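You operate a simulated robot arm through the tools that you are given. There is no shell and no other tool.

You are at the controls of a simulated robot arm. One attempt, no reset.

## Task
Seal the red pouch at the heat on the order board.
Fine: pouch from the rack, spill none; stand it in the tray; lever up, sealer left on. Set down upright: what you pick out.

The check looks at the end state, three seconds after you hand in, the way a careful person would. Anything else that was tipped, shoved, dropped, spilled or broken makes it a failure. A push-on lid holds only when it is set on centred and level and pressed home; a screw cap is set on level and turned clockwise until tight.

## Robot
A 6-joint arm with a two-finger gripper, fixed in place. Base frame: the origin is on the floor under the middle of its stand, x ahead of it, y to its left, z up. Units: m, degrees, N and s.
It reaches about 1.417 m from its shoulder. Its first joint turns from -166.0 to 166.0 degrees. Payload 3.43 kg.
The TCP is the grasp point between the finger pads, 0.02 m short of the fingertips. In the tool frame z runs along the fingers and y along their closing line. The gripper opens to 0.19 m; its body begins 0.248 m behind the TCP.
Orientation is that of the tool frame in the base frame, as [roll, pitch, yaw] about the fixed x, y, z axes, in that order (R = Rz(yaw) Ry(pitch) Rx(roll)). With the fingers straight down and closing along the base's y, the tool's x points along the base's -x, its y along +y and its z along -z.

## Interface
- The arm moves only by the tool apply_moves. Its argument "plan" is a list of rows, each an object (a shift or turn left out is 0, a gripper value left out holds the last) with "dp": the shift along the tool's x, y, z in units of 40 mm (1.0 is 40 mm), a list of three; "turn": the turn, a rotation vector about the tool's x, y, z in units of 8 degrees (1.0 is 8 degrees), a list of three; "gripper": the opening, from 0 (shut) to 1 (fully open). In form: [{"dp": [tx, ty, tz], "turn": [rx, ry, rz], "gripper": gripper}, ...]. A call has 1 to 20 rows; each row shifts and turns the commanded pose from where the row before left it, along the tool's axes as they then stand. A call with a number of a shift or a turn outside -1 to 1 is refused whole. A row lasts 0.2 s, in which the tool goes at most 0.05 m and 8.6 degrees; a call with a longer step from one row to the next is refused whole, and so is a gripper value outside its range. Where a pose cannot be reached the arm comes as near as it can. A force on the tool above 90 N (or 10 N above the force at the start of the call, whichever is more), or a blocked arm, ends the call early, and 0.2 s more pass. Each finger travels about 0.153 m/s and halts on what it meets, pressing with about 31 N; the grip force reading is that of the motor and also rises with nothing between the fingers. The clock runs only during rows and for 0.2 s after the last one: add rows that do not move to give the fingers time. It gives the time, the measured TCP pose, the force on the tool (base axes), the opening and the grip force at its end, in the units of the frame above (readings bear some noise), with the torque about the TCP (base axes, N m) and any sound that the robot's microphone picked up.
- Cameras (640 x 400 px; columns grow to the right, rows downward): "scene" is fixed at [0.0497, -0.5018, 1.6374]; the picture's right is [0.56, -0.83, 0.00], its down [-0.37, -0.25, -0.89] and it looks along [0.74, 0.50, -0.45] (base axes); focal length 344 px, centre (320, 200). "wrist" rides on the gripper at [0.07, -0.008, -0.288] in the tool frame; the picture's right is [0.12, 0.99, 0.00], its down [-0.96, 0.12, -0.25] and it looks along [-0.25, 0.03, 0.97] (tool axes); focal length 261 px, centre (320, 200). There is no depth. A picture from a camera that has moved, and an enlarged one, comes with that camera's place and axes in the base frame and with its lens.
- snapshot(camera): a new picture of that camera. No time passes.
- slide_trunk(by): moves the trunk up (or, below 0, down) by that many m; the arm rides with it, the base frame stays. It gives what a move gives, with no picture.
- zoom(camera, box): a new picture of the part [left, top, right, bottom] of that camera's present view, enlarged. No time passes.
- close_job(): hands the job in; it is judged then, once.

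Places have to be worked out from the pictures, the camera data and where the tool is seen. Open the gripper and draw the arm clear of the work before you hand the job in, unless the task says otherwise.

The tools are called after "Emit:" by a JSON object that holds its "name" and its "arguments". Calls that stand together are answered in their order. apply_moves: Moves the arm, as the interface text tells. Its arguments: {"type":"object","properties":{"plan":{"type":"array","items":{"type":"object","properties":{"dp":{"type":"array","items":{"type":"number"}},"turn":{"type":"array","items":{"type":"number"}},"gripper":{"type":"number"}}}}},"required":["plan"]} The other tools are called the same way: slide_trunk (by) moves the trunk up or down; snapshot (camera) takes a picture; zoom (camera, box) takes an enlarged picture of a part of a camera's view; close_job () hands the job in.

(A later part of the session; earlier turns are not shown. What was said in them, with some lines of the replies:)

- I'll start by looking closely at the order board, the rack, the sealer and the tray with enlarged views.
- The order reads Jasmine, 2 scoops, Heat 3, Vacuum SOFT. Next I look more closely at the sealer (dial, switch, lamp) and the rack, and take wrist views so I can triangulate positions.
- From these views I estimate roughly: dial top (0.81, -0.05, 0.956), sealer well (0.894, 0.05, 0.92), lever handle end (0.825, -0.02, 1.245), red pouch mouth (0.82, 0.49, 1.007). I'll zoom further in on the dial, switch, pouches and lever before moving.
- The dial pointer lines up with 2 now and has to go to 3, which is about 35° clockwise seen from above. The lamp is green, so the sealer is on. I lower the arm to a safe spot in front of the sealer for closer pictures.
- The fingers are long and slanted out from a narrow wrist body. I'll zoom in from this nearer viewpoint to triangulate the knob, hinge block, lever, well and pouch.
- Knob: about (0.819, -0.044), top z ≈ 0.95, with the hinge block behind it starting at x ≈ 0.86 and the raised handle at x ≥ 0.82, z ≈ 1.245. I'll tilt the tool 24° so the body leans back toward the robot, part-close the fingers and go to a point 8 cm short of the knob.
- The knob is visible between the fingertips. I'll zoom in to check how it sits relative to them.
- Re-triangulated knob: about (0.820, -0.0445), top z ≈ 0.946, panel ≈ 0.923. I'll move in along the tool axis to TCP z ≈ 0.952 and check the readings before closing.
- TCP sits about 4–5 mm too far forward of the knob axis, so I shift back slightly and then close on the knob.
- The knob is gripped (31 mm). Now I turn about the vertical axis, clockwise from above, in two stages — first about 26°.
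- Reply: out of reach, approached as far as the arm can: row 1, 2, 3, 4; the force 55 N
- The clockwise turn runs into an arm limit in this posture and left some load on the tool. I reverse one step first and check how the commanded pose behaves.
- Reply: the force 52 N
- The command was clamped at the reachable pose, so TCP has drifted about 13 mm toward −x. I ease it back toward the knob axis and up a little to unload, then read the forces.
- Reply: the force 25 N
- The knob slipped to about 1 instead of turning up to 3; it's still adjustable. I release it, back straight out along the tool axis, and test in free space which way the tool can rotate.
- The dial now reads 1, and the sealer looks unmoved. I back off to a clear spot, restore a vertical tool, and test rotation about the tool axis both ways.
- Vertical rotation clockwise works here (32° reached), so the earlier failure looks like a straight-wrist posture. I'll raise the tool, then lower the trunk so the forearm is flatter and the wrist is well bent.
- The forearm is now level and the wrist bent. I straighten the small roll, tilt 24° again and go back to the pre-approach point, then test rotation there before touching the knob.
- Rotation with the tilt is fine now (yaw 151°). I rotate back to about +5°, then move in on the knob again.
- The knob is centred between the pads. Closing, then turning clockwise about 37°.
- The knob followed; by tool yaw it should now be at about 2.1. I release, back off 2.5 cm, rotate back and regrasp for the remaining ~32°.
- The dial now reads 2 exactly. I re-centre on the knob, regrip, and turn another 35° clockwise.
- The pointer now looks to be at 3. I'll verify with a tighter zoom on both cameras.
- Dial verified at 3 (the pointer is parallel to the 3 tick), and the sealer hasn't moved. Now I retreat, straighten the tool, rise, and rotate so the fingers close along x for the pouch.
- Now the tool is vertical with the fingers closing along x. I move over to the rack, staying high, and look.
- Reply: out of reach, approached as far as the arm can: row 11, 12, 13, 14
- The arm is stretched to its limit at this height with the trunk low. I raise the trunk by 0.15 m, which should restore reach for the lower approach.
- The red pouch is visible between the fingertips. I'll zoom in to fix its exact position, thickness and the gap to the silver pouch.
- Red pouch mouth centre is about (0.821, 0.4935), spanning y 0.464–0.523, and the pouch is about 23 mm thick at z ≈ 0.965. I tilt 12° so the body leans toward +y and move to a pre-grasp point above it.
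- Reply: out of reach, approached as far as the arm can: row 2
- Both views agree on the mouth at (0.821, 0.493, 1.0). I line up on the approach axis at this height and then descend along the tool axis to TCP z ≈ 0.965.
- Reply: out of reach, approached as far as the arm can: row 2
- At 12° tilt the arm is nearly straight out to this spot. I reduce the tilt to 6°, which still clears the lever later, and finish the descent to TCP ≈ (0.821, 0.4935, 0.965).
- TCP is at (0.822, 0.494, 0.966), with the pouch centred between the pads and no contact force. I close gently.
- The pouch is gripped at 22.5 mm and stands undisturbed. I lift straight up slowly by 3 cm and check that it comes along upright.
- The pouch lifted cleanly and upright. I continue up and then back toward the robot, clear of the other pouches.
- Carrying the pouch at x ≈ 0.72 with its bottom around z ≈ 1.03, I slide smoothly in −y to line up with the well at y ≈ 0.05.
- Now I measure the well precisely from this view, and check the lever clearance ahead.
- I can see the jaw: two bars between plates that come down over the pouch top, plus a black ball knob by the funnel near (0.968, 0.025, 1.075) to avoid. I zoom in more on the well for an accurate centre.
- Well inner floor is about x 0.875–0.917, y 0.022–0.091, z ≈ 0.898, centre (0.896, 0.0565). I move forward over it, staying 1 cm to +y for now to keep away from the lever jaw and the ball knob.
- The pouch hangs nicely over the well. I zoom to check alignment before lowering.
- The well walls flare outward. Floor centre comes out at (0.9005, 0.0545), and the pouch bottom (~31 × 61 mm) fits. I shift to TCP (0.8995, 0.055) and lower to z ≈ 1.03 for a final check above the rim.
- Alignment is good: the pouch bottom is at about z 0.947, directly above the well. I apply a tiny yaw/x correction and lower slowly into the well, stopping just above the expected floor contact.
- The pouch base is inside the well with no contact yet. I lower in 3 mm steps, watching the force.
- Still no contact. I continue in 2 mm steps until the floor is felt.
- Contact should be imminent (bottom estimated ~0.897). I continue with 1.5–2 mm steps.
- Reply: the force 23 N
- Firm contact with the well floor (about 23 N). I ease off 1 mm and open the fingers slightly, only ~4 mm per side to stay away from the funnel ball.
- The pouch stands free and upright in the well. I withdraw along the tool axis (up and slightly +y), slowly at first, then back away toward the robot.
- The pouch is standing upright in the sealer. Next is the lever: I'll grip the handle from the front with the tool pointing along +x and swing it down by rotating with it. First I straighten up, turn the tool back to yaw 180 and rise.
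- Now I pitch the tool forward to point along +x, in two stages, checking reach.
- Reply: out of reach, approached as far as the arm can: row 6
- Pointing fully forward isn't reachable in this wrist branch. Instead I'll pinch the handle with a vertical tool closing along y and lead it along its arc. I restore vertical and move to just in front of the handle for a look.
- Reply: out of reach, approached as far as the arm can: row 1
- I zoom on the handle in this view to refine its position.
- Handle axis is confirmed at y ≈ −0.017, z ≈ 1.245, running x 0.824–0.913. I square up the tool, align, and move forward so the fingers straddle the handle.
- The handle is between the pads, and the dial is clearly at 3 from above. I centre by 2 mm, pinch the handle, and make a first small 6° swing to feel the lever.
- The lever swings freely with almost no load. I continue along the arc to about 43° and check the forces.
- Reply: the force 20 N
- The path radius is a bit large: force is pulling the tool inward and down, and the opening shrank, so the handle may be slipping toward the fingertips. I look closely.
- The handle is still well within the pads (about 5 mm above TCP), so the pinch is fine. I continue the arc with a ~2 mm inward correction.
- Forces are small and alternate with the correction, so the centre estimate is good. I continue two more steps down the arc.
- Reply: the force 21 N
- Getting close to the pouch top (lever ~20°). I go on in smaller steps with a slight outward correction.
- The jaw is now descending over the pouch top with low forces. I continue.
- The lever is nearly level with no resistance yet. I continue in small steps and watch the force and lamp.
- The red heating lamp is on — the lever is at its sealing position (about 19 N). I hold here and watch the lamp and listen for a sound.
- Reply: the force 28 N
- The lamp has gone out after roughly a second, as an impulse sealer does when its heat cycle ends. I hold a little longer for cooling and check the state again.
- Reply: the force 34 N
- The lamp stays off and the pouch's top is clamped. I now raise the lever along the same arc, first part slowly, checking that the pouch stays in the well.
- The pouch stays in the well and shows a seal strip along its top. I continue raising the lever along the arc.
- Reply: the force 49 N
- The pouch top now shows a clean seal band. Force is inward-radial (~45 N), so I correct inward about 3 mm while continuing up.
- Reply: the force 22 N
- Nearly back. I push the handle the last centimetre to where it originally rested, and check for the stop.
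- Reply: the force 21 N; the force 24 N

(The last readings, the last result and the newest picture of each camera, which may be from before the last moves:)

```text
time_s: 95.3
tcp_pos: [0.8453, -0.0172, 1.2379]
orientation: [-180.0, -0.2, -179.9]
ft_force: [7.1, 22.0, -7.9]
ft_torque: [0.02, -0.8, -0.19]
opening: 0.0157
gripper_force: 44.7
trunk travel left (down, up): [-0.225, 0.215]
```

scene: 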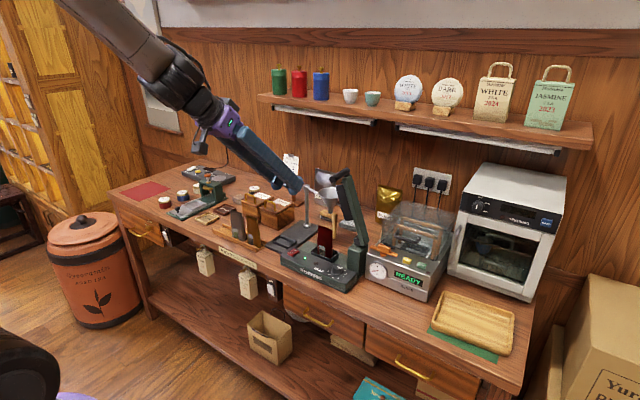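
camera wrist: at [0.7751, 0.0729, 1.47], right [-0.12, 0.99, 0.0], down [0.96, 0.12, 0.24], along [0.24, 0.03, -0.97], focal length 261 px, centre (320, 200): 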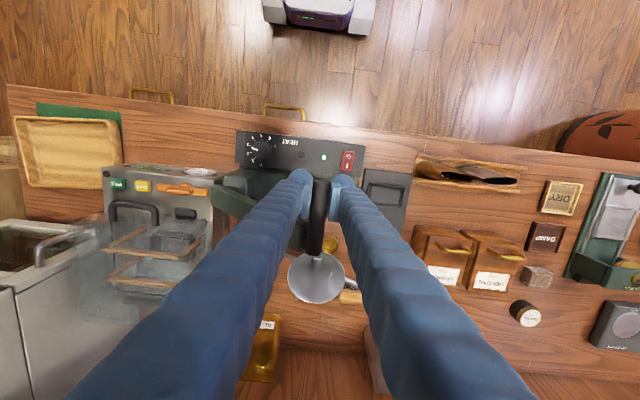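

Force in y rose with no movement: the lever is against its up stop. I relieve that, open the fingers and back straight out toward the robot.

Emit:
{"name": "apply_moves", "arguments": {"plan": [{"dp": [0, 0.05, 0.05]}, {"gripper": 0.2}, {"gripper": 0.37}, {"dp": [0, 0, 0]}, {"dp": [0.5, 0, 0]}, {"dp": [0.9, 0, 0]}, {"dp": [0.9, 0, 0]}, {"dp": [0.9, 0, 0]}, {"dp": [0.3, 0, 0]}, {"dp": [0, 0, 0]}]}}

Emit:
{"name": "snapshot", "arguments": {"camera": "scene"}}

Emit:
{"name": "zoom", "arguments": {"camera": "scene", "box": [290, 150, 390, 280]}}

Emit:
{"name": "zoom", "arguments": {"camera": "scene", "box": [306, 220, 346, 270]}}

```text
time_s: 97.5
tcp_pos: [0.7025, -0.0211, 1.2379]
orientation: [-179.9, 0.0, -180.0]
ft_force: [0.2, 0.3, -0.5]
ft_torque: [0.01, 0.01, 0.0]
opening: 0.0704
gripper_force: 0.1
trunk travel left (down, up): [-0.225, 0.215]
```

```text
taken
```

scene: 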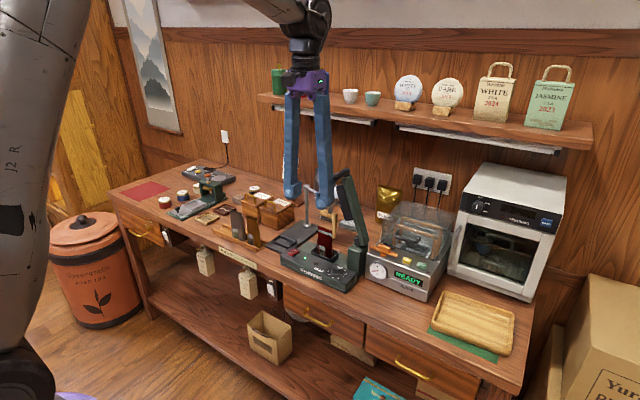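

```text
3.08 times, centred on (340, 215) of scene
camera zoom: at [0.0497, -0.5018, 1.6374], right [0.56, -0.83, 0.0], down [-0.37, -0.25, -0.89], along [0.74, 0.5, -0.45], focal length 1058 px, centre (258, 154)
```

zoom: 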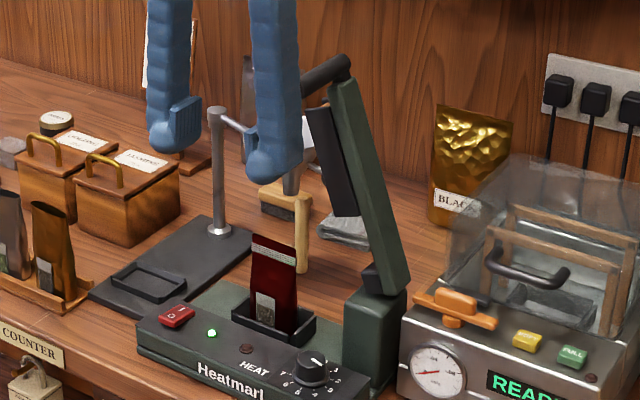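

```text
8.00 times, centred on (326, 245) of scene
camera zoom: at [0.0497, -0.5018, 1.6374], right [0.56, -0.83, 0.0], down [-0.37, -0.25, -0.89], along [0.74, 0.5, -0.45], focal length 2752 px, centre (272, -160)
```

zoom: 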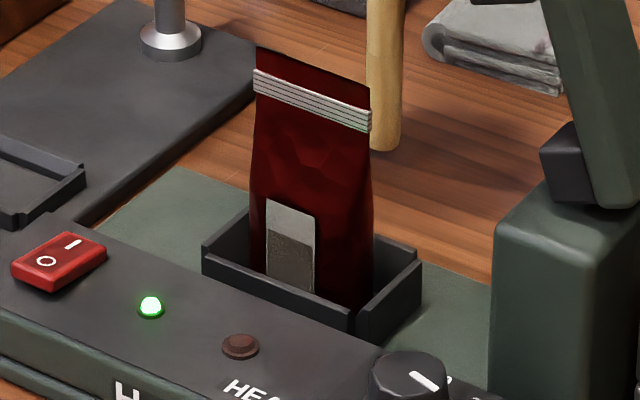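

The pouch is sealed with a ribbed band across its flattened top, and the lever stays up with the green lamp lit. Next I regrasp the pouch. I raise the trunk 0.1 m for reach to the tray and turn the tool back to close along x.

Emit:
{"name": "slide_trunk", "arguments": {"by": 0.1}}

Emit:
{"name": "apply_moves", "arguments": {"plan": [{"turn": [0, 0, 1], "gripper": 0.28}, {"turn": [0, 0, 1]}, {"turn": [0, 0, 1]}, {"turn": [0, 0, 1]}, {"turn": [0, 0, 1]}, {"turn": [0, 0, 1]}, {"turn": [0, 0, 1]}, {"turn": [0, 0, 1]}, {"turn": [0, 0, 1]}, {"turn": [0, 0, 1]}, {"turn": [0, 0, 1]}, {"turn": [0, 0, 0.44]}, {"dp": [0.6, 0.1, 0.8]}, {"dp": [0.6, 0.1, 0.75]}, {"dp": [0.65, 0.1, 0.7]}, {"dp": [0.65, 0.1, 0.7]}, {"dp": [0, 0, 0.6]}, {"dp": [0, 0, 0.6]}, {"dp": [0, 0, 0]}]}}

Emit:
{"name": "apply_moves", "arguments": {"plan": [{"turn": [0, -0.75, 0]}, {"dp": [0, 0, 0]}]}}

Emit:
{"name": "snapshot", "arguments": {"camera": "wrist"}}

```text
time_s: 98.9
tcp_pos: [0.7039, -0.0191, 1.3364]
orientation: [-179.9, -0.1, 180.0]
ft_force: [0.1, -0.3, -0.2]
ft_torque: [0.0, 0.0, 0.01]
opening: 0.0701
gripper_force: 0.0
trunk travel left (down, up): [-0.325, 0.115]
```

```text
time_s: 102.9
tcp_pos: [0.7213, 0.079, 1.1727]
orientation: [180.0, 0.1, 88.5]
ft_force: [0.7, -0.7, 0.1]
ft_torque: [-0.06, -0.05, -0.01]
opening: 0.0532
gripper_force: 0.1
trunk travel left (down, up): [-0.325, 0.115]
```

```text
time_s: 103.5
tcp_pos: [0.7226, 0.0781, 1.1727]
orientation: [180.0, 6.1, 88.5]
ft_force: [-0.9, 0.8, -0.1]
ft_torque: [-0.12, -0.02, -0.01]
opening: 0.0533
gripper_force: 0.1
trunk travel left (down, up): [-0.325, 0.115]
```

```text
taken
camera wrist: at [0.7172, 0.1802, 1.4502], right [1.0, 0.09, -0.01], down [0.09, -0.93, 0.35], along [0.02, -0.35, -0.94], focal length 261 px, centre (320, 200)
```

wrist: 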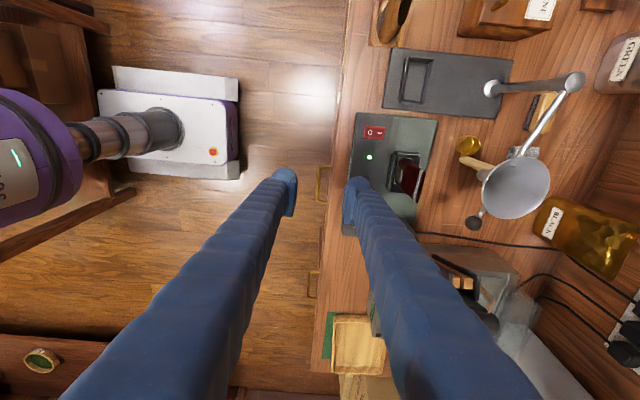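

I narrow the opening to ~35 mm to stay clear of the funnel ball, and move over the pouch at safe height for an alignment check.

Emit:
{"name": "apply_moves", "arguments": {"plan": [{"dp": [0.05, 0.4, 0], "gripper": 0.185}, {"dp": [0, 0.8, 0]}, {"dp": [0, 0.9, 0]}, {"dp": [0, 0.9, 0]}, {"dp": [0, 0.9, 0]}, {"dp": [0, 0.56, 0]}, {"dp": [0, 0, 0]}]}}

Emit:
{"name": "zoom", "arguments": {"camera": "wrist", "box": [270, 130, 370, 230]}}

Emit:
{"name": "zoom", "arguments": {"camera": "scene", "box": [290, 150, 390, 280]}}

```text
time_s: 105.1
tcp_pos: [0.9019, 0.0784, 1.171]
orientation: [179.9, 6.1, 88.5]
ft_force: [-0.6, -0.5, 0.0]
ft_torque: [0.07, -0.04, 0.01]
opening: 0.0351
gripper_force: 0.0
trunk travel left (down, up): [-0.325, 0.115]
```

```text
4.00 times, centred on (320, 180) of wrist
camera zoom: at [0.8961, 0.1785, 1.4491], right [1.0, 0.09, -0.01], down [0.09, -0.93, 0.35], along [0.02, -0.35, -0.94], focal length 1043 px, centre (320, 280)
```

zoom: 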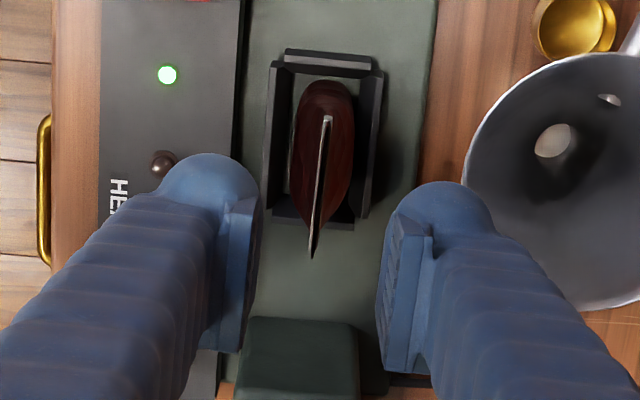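

```text
3.08 times, centred on (340, 215) of scene
camera zoom: at [0.0497, -0.5018, 1.6374], right [0.56, -0.83, 0.0], down [-0.37, -0.25, -0.89], along [0.74, 0.5, -0.45], focal length 1058 px, centre (258, 154)
```

zoom: 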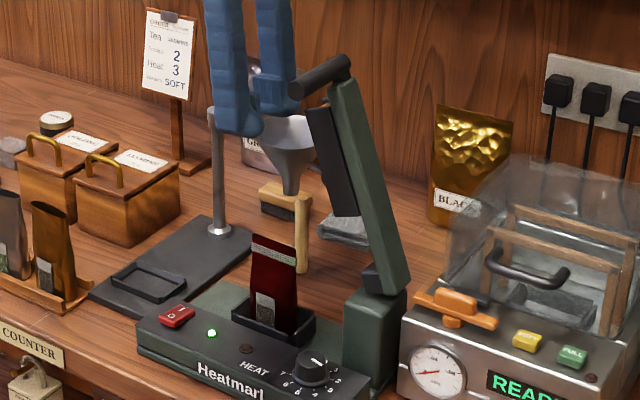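

The sealed pouch is centred under the fingers (mouth line at x ≈ 0.902, y ≈ 0.056). I narrow to the same opening used before and descend along the tool axis to TCP z ≈ 0.968.

Emit:
{"name": "apply_moves", "arguments": {"plan": [{"dp": [-0.03, -0.01, 0.5], "gripper": 0.165}, {"dp": [0, 0, 0.8]}, {"dp": [0, 0, 0.8]}, {"dp": [0, 0, 0.8]}, {"dp": [0, 0, 0.7]}, {"dp": [0, 0, 0.6]}, {"dp": [0, 0, 0.5]}, {"dp": [0, 0, 0.4]}, {"dp": [0, 0, 0]}]}}

Emit:
{"name": "zoom", "arguments": {"camera": "wrist", "box": [286, 128, 366, 228]}}

Emit:
{"name": "zoom", "arguments": {"camera": "scene", "box": [300, 200, 360, 275]}}

```text
time_s: 107.1
tcp_pos: [0.8998, 0.0537, 0.969]
orientation: [180.0, 6.1, 88.5]
ft_force: [0.4, -0.2, 0.4]
ft_torque: [0.01, -0.01, 0.0]
opening: 0.0312
gripper_force: 0.1
trunk travel left (down, up): [-0.325, 0.115]
```

```text
4.00 times, centred on (326, 178) of wrist
camera zoom: at [0.8944, 0.1546, 1.2473], right [1.0, 0.09, -0.01], down [0.09, -0.93, 0.35], along [0.02, -0.35, -0.94], focal length 1043 px, centre (296, 288)
```

zoom: 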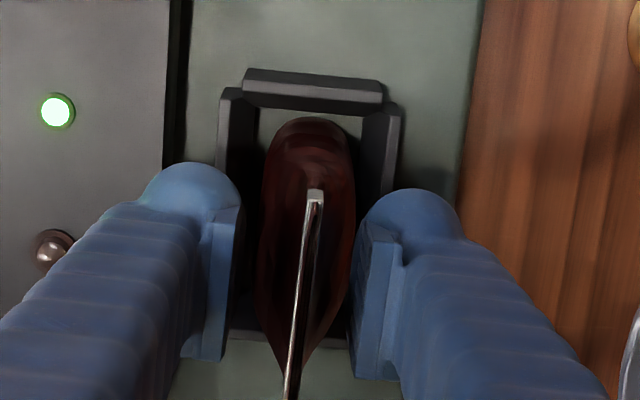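

```text
5.33 times, centred on (330, 238) of scene
camera zoom: at [0.0497, -0.5018, 1.6374], right [0.56, -0.83, 0.0], down [-0.37, -0.25, -0.89], along [0.74, 0.5, -0.45], focal length 1835 px, centre (267, 0)
```

zoom: 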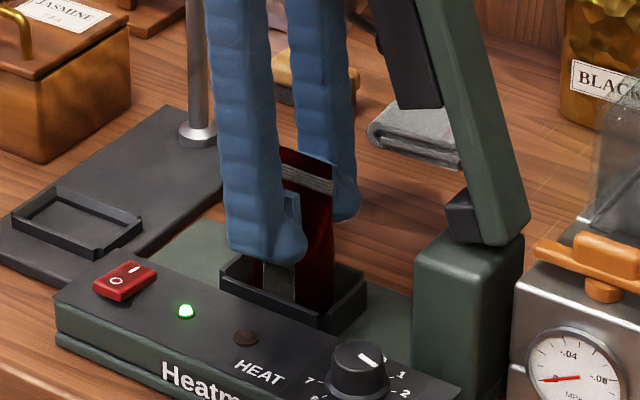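

The pads are around the pouch with no contact. I lower 5 mm more to grip below the seal band, then close.

Emit:
{"name": "apply_moves", "arguments": {"plan": [{"dp": [0, 0.02, 0.13]}, {"dp": [0, 0, 0]}, {"gripper": 0.12}, {"gripper": 0.08}, {"gripper": 0.04}, {"dp": [0, 0, 0]}]}}

Emit:
{"name": "zoom", "arguments": {"camera": "scene", "box": [300, 200, 360, 275]}}

```text
time_s: 108.5
tcp_pos: [0.9, 0.0531, 0.9637]
orientation: [-179.9, 6.1, 88.6]
ft_force: [0.6, 0.4, -0.3]
ft_torque: [0.0, 0.0, 0.01]
opening: 0.0253
gripper_force: 31.4
trunk travel left (down, up): [-0.325, 0.115]
```

```text
5.33 times, centred on (330, 238) of scene
camera zoom: at [0.0497, -0.5018, 1.6374], right [0.56, -0.83, 0.0], down [-0.37, -0.25, -0.89], along [0.74, 0.5, -0.45], focal length 1835 px, centre (267, 0)
```

zoom: 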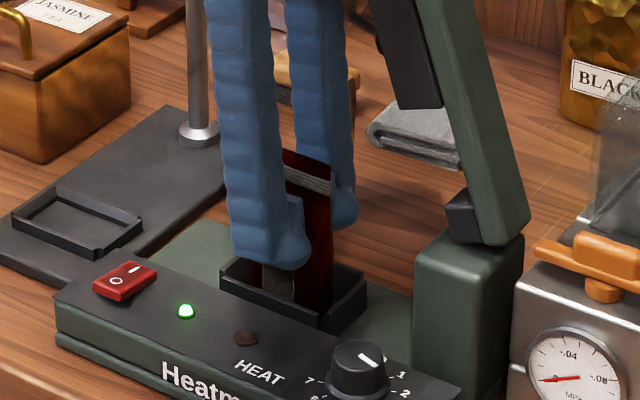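

Gripped (25 mm, 31 N). I lift straight up slowly out of the well.

Emit:
{"name": "apply_moves", "arguments": {"plan": [{"dp": [-0.01, 0, -0.1]}, {"dp": [-0.021, 0, -0.2]}, {"dp": [-0.021, 0, -0.2]}, {"dp": [-0.026, 0, -0.25]}, {"dp": [-0.031, 0, -0.3]}, {"dp": [-0.031, 0, -0.3]}, {"dp": [0, 0, 0]}]}}

Emit:
{"name": "zoom", "arguments": {"camera": "scene", "box": [290, 170, 370, 280]}}

Emit:
{"name": "zoom", "arguments": {"camera": "wrist", "box": [286, 128, 366, 228]}}

```text
time_s: 110.1
tcp_pos: [0.9001, 0.0536, 1.0175]
orientation: [-179.9, 6.0, 88.5]
ft_force: [-1.1, 0.3, 0.8]
ft_torque: [0.01, 0.03, 0.03]
opening: 0.025
gripper_force: 30.8
trunk travel left (down, up): [-0.325, 0.115]
```

```text
3.64 times, centred on (330, 225) of scene
camera zoom: at [0.0497, -0.5018, 1.6374], right [0.56, -0.83, 0.0], down [-0.37, -0.25, -0.89], along [0.74, 0.5, -0.45], focal length 1251 px, centre (284, 109)
```

zoom: 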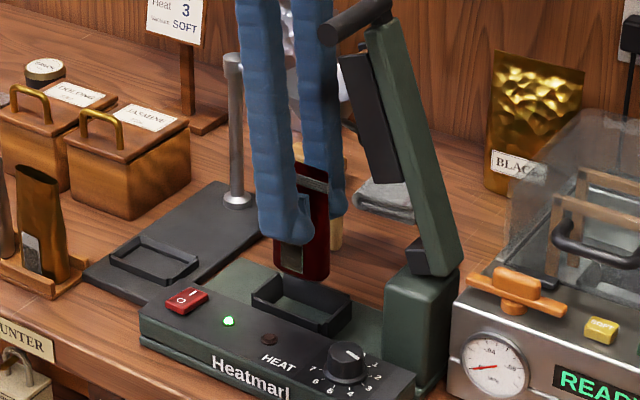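

```text
4.00 times, centred on (326, 178) of wrist
camera zoom: at [0.8959, 0.1546, 1.2951], right [1.0, 0.09, -0.01], down [0.09, -0.93, 0.35], along [0.02, -0.35, -0.94], focal length 1043 px, centre (296, 288)
```

zoom: 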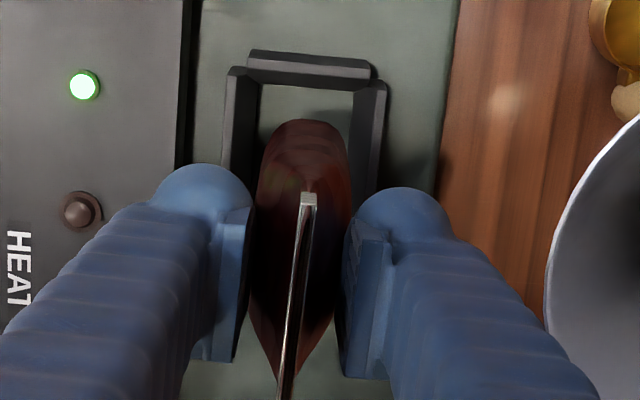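

The pouch comes out upright. I continue up to ~1.12 m and back toward the robot to x ≈ 0.66.

Emit:
{"name": "apply_moves", "arguments": {"plan": [{"dp": [-0.02, 0, -0.35]}, {"dp": [-0.03, 0, -0.5]}, {"dp": [-0.03, 0, -0.5]}, {"dp": [-0.03, 0, -0.5]}, {"dp": [-0.02, 0, -0.4]}, {"dp": [-0.01, -0.3, -0.2]}, {"dp": [0, -0.6, 0]}, {"dp": [0, -0.8, 0]}, {"dp": [0, -0.8, 0]}, {"dp": [0, -0.8, 0]}, {"dp": [0, -0.8, 0]}, {"dp": [0, -0.8, 0]}, {"dp": [0, -0.6, 0]}, {"dp": [0, -0.3, 0]}, {"dp": [0, 0, 0]}]}}

Emit:
{"name": "snapshot", "arguments": {"camera": "scene"}}

```text
time_s: 113.3
tcp_pos: [0.669, 0.0653, 1.1158]
orientation: [-179.9, 6.1, 88.6]
ft_force: [-0.2, 0.2, -0.1]
ft_torque: [0.01, 0.01, 0.04]
opening: 0.0248
gripper_force: 30.6
trunk travel left (down, up): [-0.325, 0.115]
```

```text
taken
```

scene: 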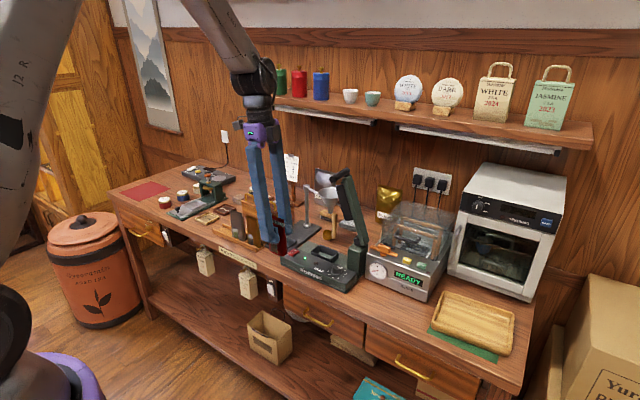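

Now I carry it along −y at x ≈ 0.67, in front of the machines, toward the tray at y ≈ −0.45.

Emit:
{"name": "apply_moves", "arguments": {"plan": [{"dp": [-0.298, 0.008, 0.031]}, {"dp": [-0.497, 0.013, 0.052]}, {"dp": [-0.746, 0.02, 0.078]}, {"dp": [-0.746, 0.02, 0.078]}, {"dp": [-0.746, 0.02, 0.078]}, {"dp": [-0.746, 0.02, 0.078]}, {"dp": [-0.746, 0.02, 0.078]}, {"dp": [-0.746, 0.02, 0.078]}, {"dp": [-0.746, 0.02, 0.078]}, {"dp": [-0.746, 0.02, 0.078]}, {"dp": [-0.746, 0.02, 0.078]}, {"dp": [-0.746, 0.02, 0.078]}, {"dp": [-0.746, 0.02, 0.078]}, {"dp": [-0.746, 0.02, 0.078]}, {"dp": [-0.746, 0.02, 0.078]}, {"dp": [-0.746, 0.02, 0.078]}, {"dp": [-0.746, 0.02, 0.078]}, {"dp": [-0.497, 0.013, 0.052]}, {"dp": [-0.298, 0.008, 0.031]}, {"dp": [0, 0, 0]}]}}

Emit:
{"name": "snapshot", "arguments": {"camera": "wrist"}}

Emit:
{"name": "snapshot", "arguments": {"camera": "scene"}}

```text
time_s: 117.5
tcp_pos: [0.6669, -0.4485, 1.1159]
orientation: [179.9, 6.2, 88.4]
ft_force: [-0.3, 0.3, 0.3]
ft_torque: [0.02, -0.02, 0.03]
opening: 0.0245
gripper_force: 31.0
trunk travel left (down, up): [-0.325, 0.115]
```

```text
taken
camera wrist: at [0.6627, -0.3484, 1.394], right [1.0, 0.09, -0.01], down [0.09, -0.93, 0.35], along [0.02, -0.35, -0.94], focal length 261 px, centre (320, 200)
```

wrist: 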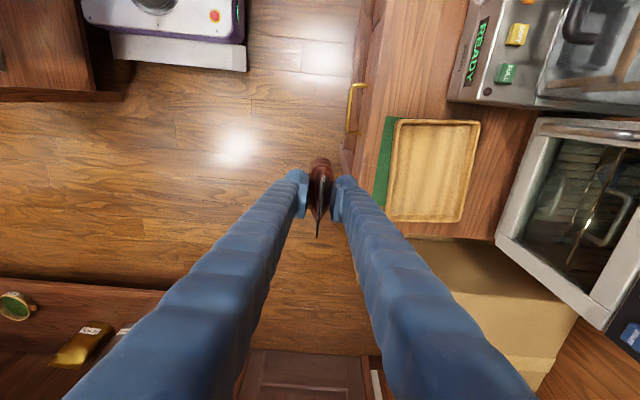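

```text
taken
```

scene: 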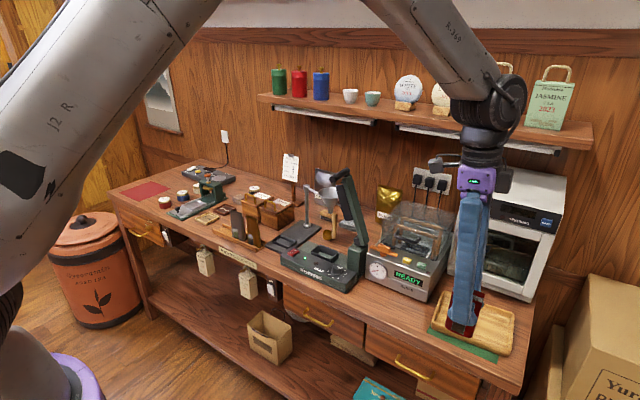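

Tray inner centre from this view: about (0.892, −0.452), floor z ≈ 0.88. I move forward over it, keeping the height.

Emit:
{"name": "apply_moves", "arguments": {"plan": [{"dp": [0, 0.3, 0]}, {"dp": [0, 0.55, 0]}, {"dp": [0, 0.7, 0]}, {"dp": [0, 0.75, 0]}, {"dp": [0, 0.75, 0]}, {"dp": [0, 0.75, 0]}, {"dp": [0, 0.7, 0]}, {"dp": [0, 0.55, 0]}, {"dp": [0, 0.4, 0]}, {"dp": [0, 0, 0]}]}}

Emit:
{"name": "snapshot", "arguments": {"camera": "wrist"}}

Emit:
{"name": "zoom", "arguments": {"camera": "scene", "box": [400, 200, 540, 370]}}

```text
time_s: 119.7
tcp_pos: [0.8859, -0.4551, 1.1178]
orientation: [-179.9, 6.1, 88.5]
ft_force: [0.1, 0.5, 0.1]
ft_torque: [-0.03, -0.03, 0.0]
opening: 0.0243
gripper_force: 31.1
trunk travel left (down, up): [-0.325, 0.115]
```

```text
taken
camera wrist: at [0.8809, -0.3543, 1.3961], right [1.0, 0.09, -0.01], down [0.09, -0.93, 0.35], along [0.02, -0.35, -0.94], focal length 261 px, centre (320, 200)
```

wrist: 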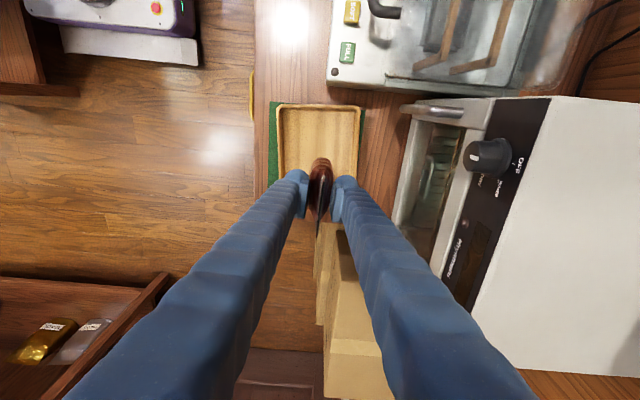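

```text
2.35 times, centred on (470, 285) of scene
camera zoom: at [0.0497, -0.5018, 1.6374], right [0.56, -0.83, 0.0], down [-0.37, -0.25, -0.89], along [0.74, 0.5, -0.45], focal length 809 px, centre (-33, 0)
```

zoom: 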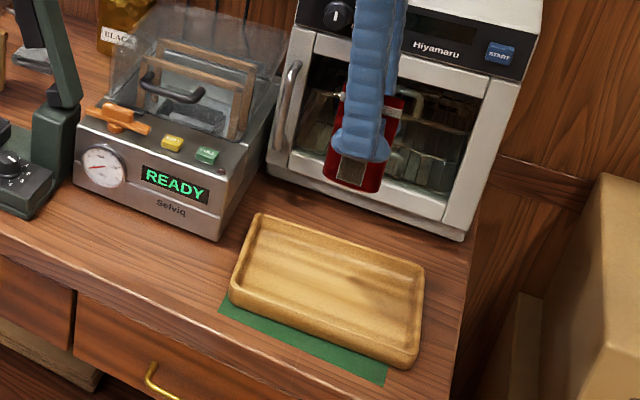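

The pouch is over the tray: x 0.886 against a tray span of about 0.81–0.965, and y −0.455 against −0.55…−0.364. I lower smoothly to z ≈ 0.98 and check.

Emit:
{"name": "apply_moves", "arguments": {"plan": [{"dp": [0.031, 0, 0.298]}, {"dp": [0.052, 0, 0.497]}, {"dp": [0.063, 0, 0.597]}, {"dp": [0.063, 0, 0.597]}, {"dp": [0.063, 0, 0.597]}, {"dp": [0.052, 0, 0.497]}, {"dp": [0.037, 0, 0.348]}, {"dp": [0, 0, 0]}]}}

Emit:
{"name": "zoom", "arguments": {"camera": "scene", "box": [420, 250, 530, 370]}}

Emit:
{"name": "zoom", "arguments": {"camera": "wrist", "box": [250, 60, 390, 230]}}

```text
time_s: 121.5
tcp_pos: [0.8872, -0.4547, 0.9794]
orientation: [-180.0, 6.1, 88.5]
ft_force: [-0.2, 0.3, 0.2]
ft_torque: [0.01, -0.01, -0.03]
opening: 0.0242
gripper_force: 30.9
trunk travel left (down, up): [-0.325, 0.115]
```

```text
3.33 times, centred on (475, 310) of scene
camera zoom: at [0.0497, -0.5018, 1.6374], right [0.56, -0.83, 0.0], down [-0.37, -0.25, -0.89], along [0.74, 0.5, -0.45], focal length 1147 px, centre (-197, -167)
```

zoom: 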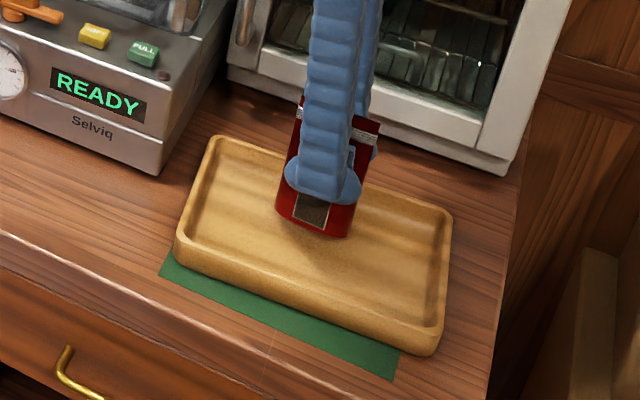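

```text
2.35 times, centred on (320, 145) of wrist
camera zoom: at [0.8819, -0.3542, 1.2566], right [1.0, 0.09, -0.01], down [0.09, -0.93, 0.35], along [0.02, -0.35, -0.94], focal length 613 px, centre (320, 329)
```

zoom: 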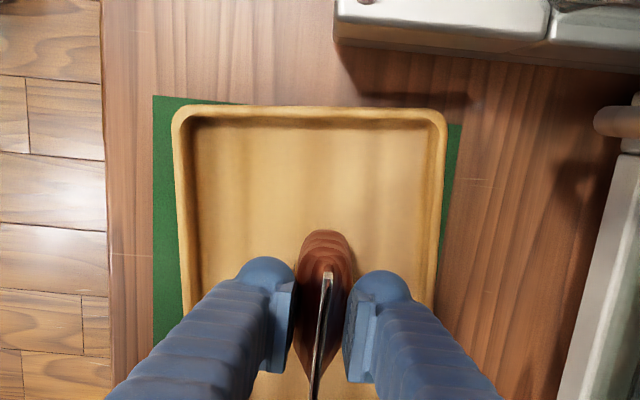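

The pouch is centred above the tray floor. I lower slowly the rest of the way, watching for contact.

Emit:
{"name": "apply_moves", "arguments": {"plan": [{"dp": [0.021, 0, 0.199]}, {"dp": [0.021, 0, 0.199]}, {"dp": [0.0105, 0, 0.1]}, {"dp": [0, 0, 0]}]}}

Emit:
{"name": "zoom", "arguments": {"camera": "scene", "box": [420, 250, 530, 370]}}

```text
time_s: 122.5
tcp_pos: [0.8879, -0.4552, 0.9604]
orientation: [179.9, 6.2, 88.6]
ft_force: [-0.1, 0.2, 12.5]
ft_torque: [0.13, 0.03, 0.02]
opening: 0.0242
gripper_force: 30.9
trunk travel left (down, up): [-0.325, 0.115]
```

```text
3.33 times, centred on (475, 310) of scene
camera zoom: at [0.0497, -0.5018, 1.6374], right [0.56, -0.83, 0.0], down [-0.37, -0.25, -0.89], along [0.74, 0.5, -0.45], focal length 1147 px, centre (-197, -167)
```

zoom: 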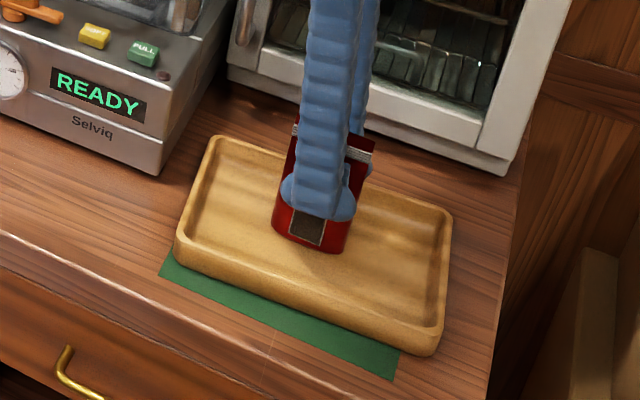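

Contact with the tray floor (12.5 N). I ease off slightly and open the fingers gently.

Emit:
{"name": "apply_moves", "arguments": {"plan": [{"dp": [-0.001, 0, -0.01]}, {"gripper": 0.14}, {"gripper": 0.17}, {"gripper": 0.2}, {"dp": [0, 0, 0]}]}}

Emit:
{"name": "zoom", "arguments": {"camera": "scene", "box": [420, 250, 530, 370]}}

Emit:
{"name": "zoom", "arguments": {"camera": "wrist", "box": [250, 100, 390, 250]}}

```text
time_s: 123.7
tcp_pos: [0.8872, -0.4548, 0.9575]
orientation: [-179.9, 6.1, 88.6]
ft_force: [-0.1, -0.3, 0.3]
ft_torque: [0.01, -0.01, -0.02]
opening: 0.0379
gripper_force: 0.1
trunk travel left (down, up): [-0.325, 0.115]
```

```text
3.33 times, centred on (475, 310) of scene
camera zoom: at [0.0497, -0.5018, 1.6374], right [0.56, -0.83, 0.0], down [-0.37, -0.25, -0.89], along [0.74, 0.5, -0.45], focal length 1147 px, centre (-197, -167)
```

zoom: 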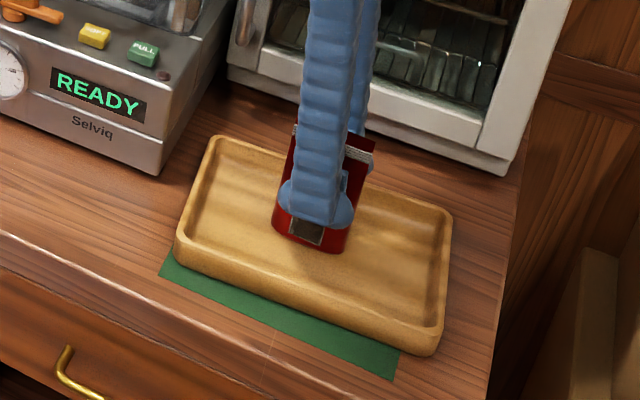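

```text
2.67 times, centred on (320, 175) of wrist
camera zoom: at [0.8817, -0.3544, 1.2363], right [1.0, 0.09, -0.01], down [0.09, -0.93, 0.35], along [0.02, -0.35, -0.94], focal length 695 px, centre (320, 267)
```

zoom: 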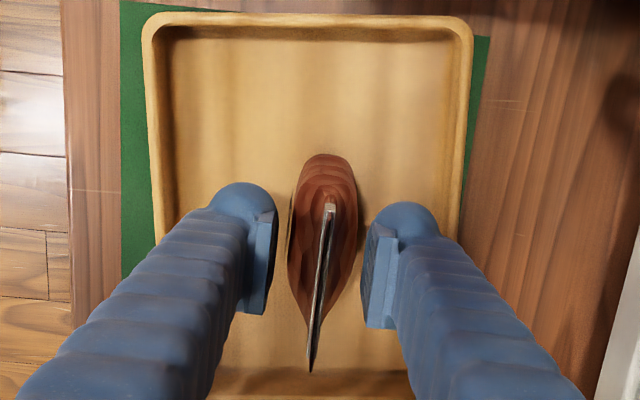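

The pouch stands free and upright in the tray. I withdraw upward along the tool axis, slowly at first, then back away.

Emit:
{"name": "apply_moves", "arguments": {"plan": [{"dp": [0, 0, -0.15]}, {"dp": [0, 0, -0.3]}, {"dp": [0, 0, -0.5]}, {"dp": [0, 0, -0.8]}, {"dp": [0, 0, -1]}, {"dp": [0, 0, -1]}, {"dp": [0, -0.5, -0.3]}, {"dp": [0, -0.9, 0]}, {"dp": [0, -0.9, 0]}, {"dp": [0, -0.9, 0]}, {"dp": [0, -0.9, 0]}, {"dp": [0, -0.9, 0]}, {"dp": [0, -0.9, 0]}, {"dp": [0, 0, 0]}]}}

Emit:
{"name": "snapshot", "arguments": {"camera": "scene"}}

Emit:
{"name": "zoom", "arguments": {"camera": "scene", "box": [420, 250, 530, 370]}}

Emit:
{"name": "snapshot", "arguments": {"camera": "wrist"}}

```text
time_s: 126.7
tcp_pos: [0.6515, -0.4319, 1.1202]
orientation: [-179.8, 6.2, 88.5]
ft_force: [0.4, -0.2, 0.1]
ft_torque: [-0.01, 0.12, -0.01]
opening: 0.0381
gripper_force: 0.1
trunk travel left (down, up): [-0.325, 0.115]
```

```text
taken
```

scene: 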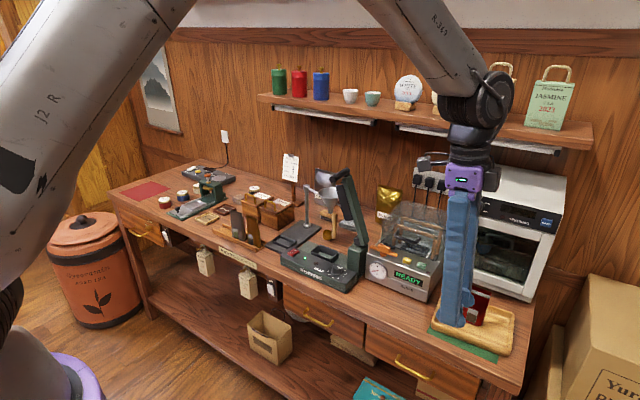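

```text
3.33 times, centred on (475, 310) of scene
camera zoom: at [0.0497, -0.5018, 1.6374], right [0.56, -0.83, 0.0], down [-0.37, -0.25, -0.89], along [0.74, 0.5, -0.45], focal length 1147 px, centre (-197, -167)
```

zoom: 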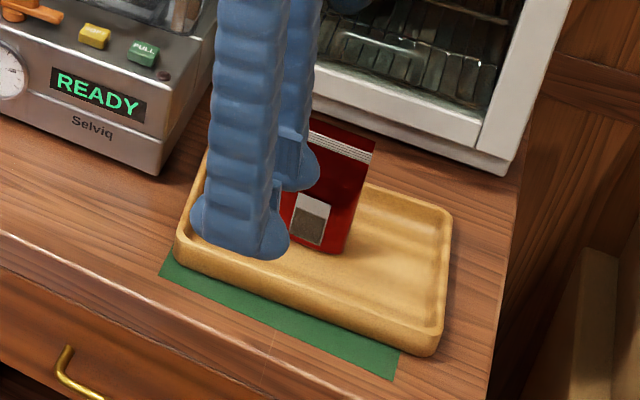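

```text
taken
camera wrist: at [0.6467, -0.3313, 1.3987], right [1.0, 0.09, -0.01], down [0.09, -0.93, 0.35], along [0.02, -0.35, -0.94], focal length 261 px, centre (320, 200)
```

wrist: 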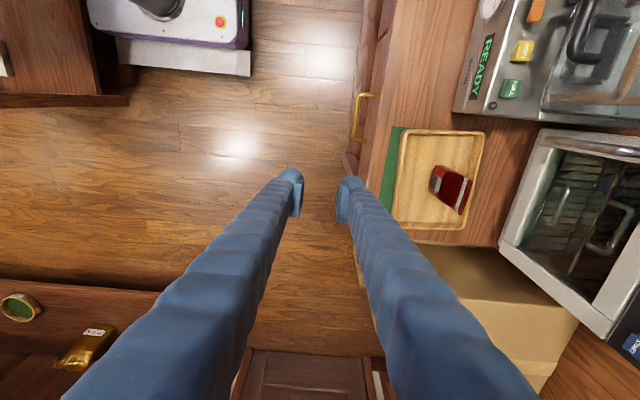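

The arm is clear. I move it up and away a bit more so nothing hides the pouch, then inspect everything.

Emit:
{"name": "apply_moves", "arguments": {"plan": [{"dp": [0.5, 0, -0.5], "gripper": 0.5}, {"dp": [0.9, 0, -0.5]}, {"dp": [0.9, 0, -0.5]}, {"dp": [0.9, 0, -0.5]}, {"dp": [0.9, 0, -0.5]}, {"dp": [0.9, 0, -0.4]}, {"dp": [0.9, 0, 0]}, {"dp": [0.9, 0, 0]}, {"dp": [0.9, 0, 0]}, {"dp": [0, 0, 0]}]}}

Emit:
{"name": "snapshot", "arguments": {"camera": "scene"}}

Emit:
{"name": "zoom", "arguments": {"camera": "scene", "box": [430, 260, 520, 360]}}

Emit:
{"name": "zoom", "arguments": {"camera": "scene", "box": [276, 160, 396, 296]}}

Emit:
{"name": "zoom", "arguments": {"camera": "scene", "box": [170, 160, 310, 260]}}

```text
time_s: 128.9
tcp_pos: [0.6576, -0.1139, 1.2034]
orientation: [-180.0, 6.0, 88.5]
ft_force: [-0.7, -0.2, -0.4]
ft_torque: [-0.04, 0.01, 0.01]
opening: 0.0952
gripper_force: 0.1
trunk travel left (down, up): [-0.325, 0.115]
```

```text
taken
```

scene: 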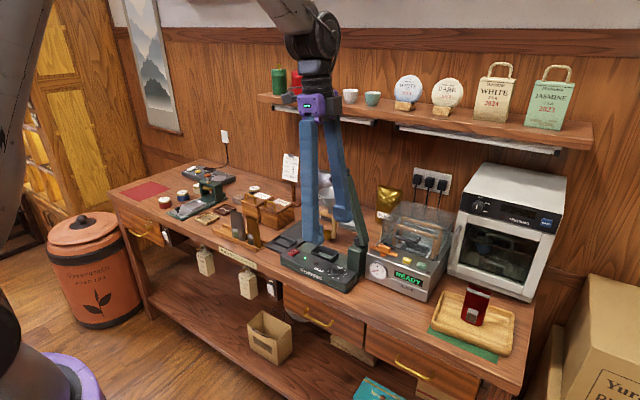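

```text
4.00 times, centred on (475, 310) of scene
camera zoom: at [0.0497, -0.5018, 1.6374], right [0.56, -0.83, 0.0], down [-0.37, -0.25, -0.89], along [0.74, 0.5, -0.45], focal length 1376 px, centre (-300, -240)
```

zoom: 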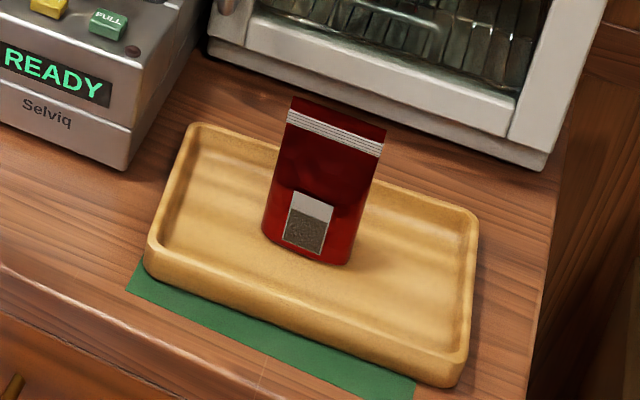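

```text
2.94 times, centred on (336, 228) of scene
camera zoom: at [0.0497, -0.5018, 1.6374], right [0.56, -0.83, 0.0], down [-0.37, -0.25, -0.89], along [0.74, 0.5, -0.45], focal length 1012 px, centre (273, 118)
```

zoom: 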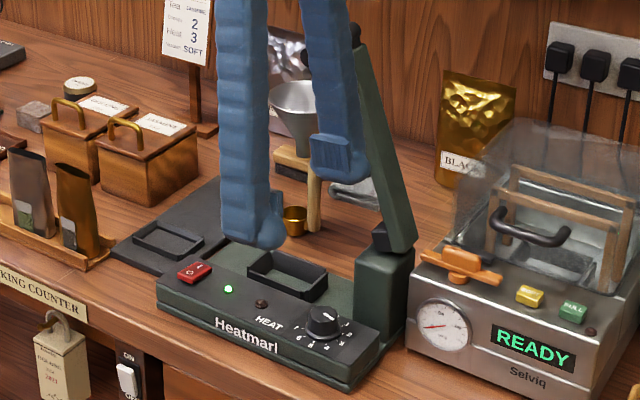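

```text
4.00 times, centred on (240, 210) of scene
camera zoom: at [0.0497, -0.5018, 1.6374], right [0.56, -0.83, 0.0], down [-0.37, -0.25, -0.89], along [0.74, 0.5, -0.45], focal length 1376 px, centre (640, 160)
```

zoom: 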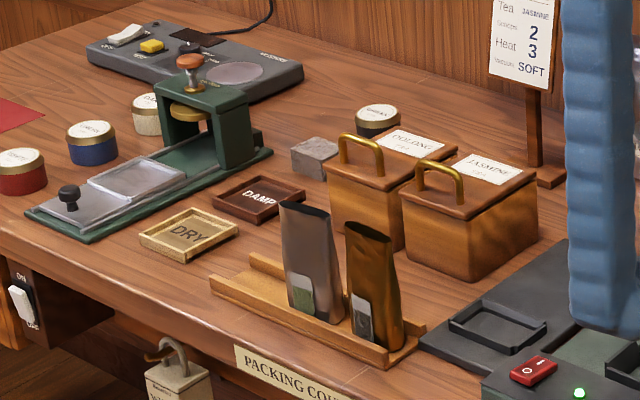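

The pouch stands upright in the tray, the other two pouches are undisturbed in the rack, and the lever is up with the green lamp on. I draw the arm further back and up for a final unobstructed check of the sealer.

Emit:
{"name": "apply_moves", "arguments": {"plan": [{"dp": [0, -0.4, -0.8]}, {"dp": [0, -0.5, -0.8]}, {"dp": [0, -0.5, -0.8]}, {"dp": [0, -0.5, -0.8]}, {"dp": [-0.5, -0.5, -0.5]}, {"dp": [-0.5, 0, 0]}, {"dp": [-0.5, 0, 0]}, {"dp": [0, 0, 0]}]}}

Emit:
{"name": "snapshot", "arguments": {"camera": "scene"}}

Emit:
{"name": "zoom", "arguments": {"camera": "scene", "box": [276, 160, 396, 296]}}

Emit:
{"name": "zoom", "arguments": {"camera": "scene", "box": [324, 256, 350, 280]}}

Emit:
{"name": "zoom", "arguments": {"camera": "scene", "box": [450, 270, 500, 340]}}

```text
time_s: 130.7
tcp_pos: [0.5622, -0.156, 1.359]
orientation: [-179.8, 6.1, 88.5]
ft_force: [1.3, 0.2, -0.2]
ft_torque: [0.01, 0.05, 0.03]
opening: 0.0953
gripper_force: 0.1
trunk travel left (down, up): [-0.325, 0.115]
```

```text
taken
```

scene: 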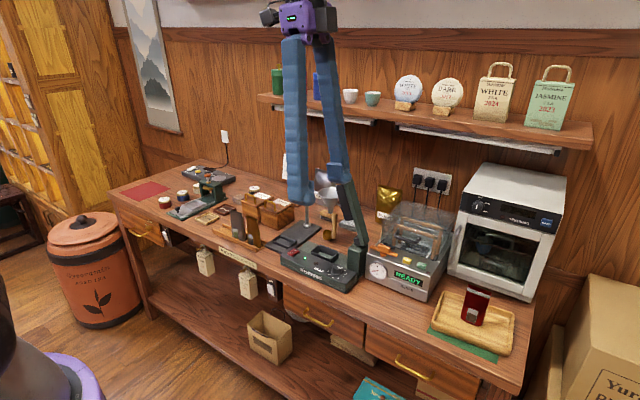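

```text
2.94 times, centred on (336, 228) of scene
camera zoom: at [0.0497, -0.5018, 1.6374], right [0.56, -0.83, 0.0], down [-0.37, -0.25, -0.89], along [0.74, 0.5, -0.45], focal length 1012 px, centre (273, 118)
```

zoom: 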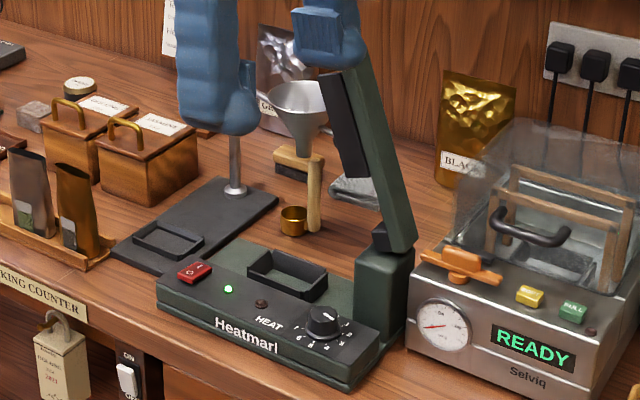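

```text
16.00 times, centred on (337, 268) of scene
camera zoom: at [0.0497, -0.5018, 1.6374], right [0.56, -0.83, 0.0], down [-0.37, -0.25, -0.89], along [0.74, 0.5, -0.45], focal length 5504 px, centre (48, -888)
```

zoom: 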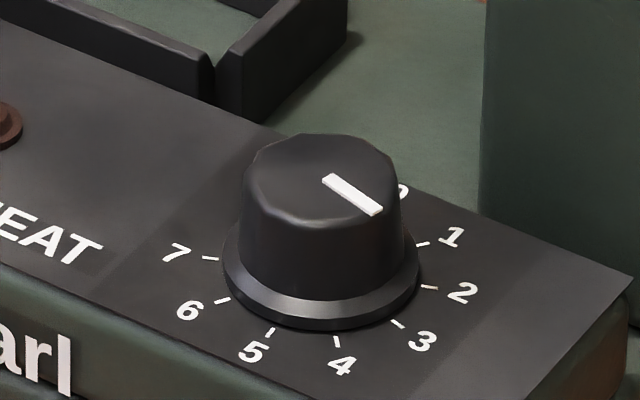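

```text
5.71 times, centred on (475, 305) of scene
camera zoom: at [0.0497, -0.5018, 1.6374], right [0.56, -0.83, 0.0], down [-0.37, -0.25, -0.89], along [0.74, 0.5, -0.45], focal length 1966 px, centre (-566, -400)
```

zoom: 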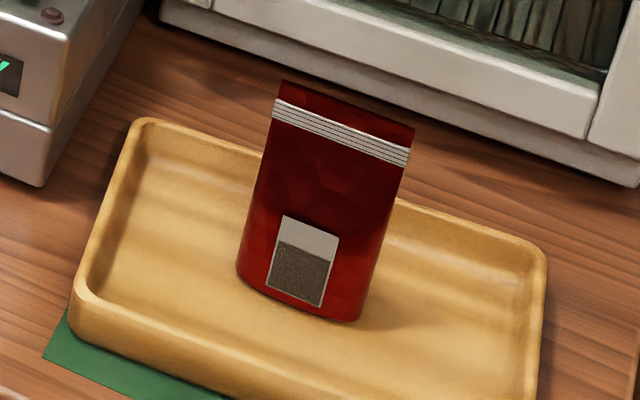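

Final state: the pouch is sealed and upright in the tray, the dial is at 3, the lever is up, the green lamp is lit, and the rack and the other items look undisturbed. The gripper is open and clear, so I hand in the job.

Emit:
{"name": "close_job", "arguments": {}}

```text
The job is handed in.
```

The red pouch is sealed at heat 3, as the order board says, and stands upright in the wooden tray. I've handed the job in, but I haven't seen the verdict.

- **Seal:** the sealer's heating lamp came on when the lever reached the pouch, then went out by itself after about a second. The pouch top is now flat, with a ribbed band across it.
- **Heat dial:** it was at 2 and is now at 3. My first try at turning it slipped back to 1, so I regripped and set it before the pouch went in.
- **Sealer:** the lever is up against its stop and the green lamp is still lit.
- **Surroundings:** I saw no spilled tea in the pictures. The other two pouches are still standing in the rack, and nothing looks tipped or moved.

The gripper is open and the arm is drawn back from the counter.
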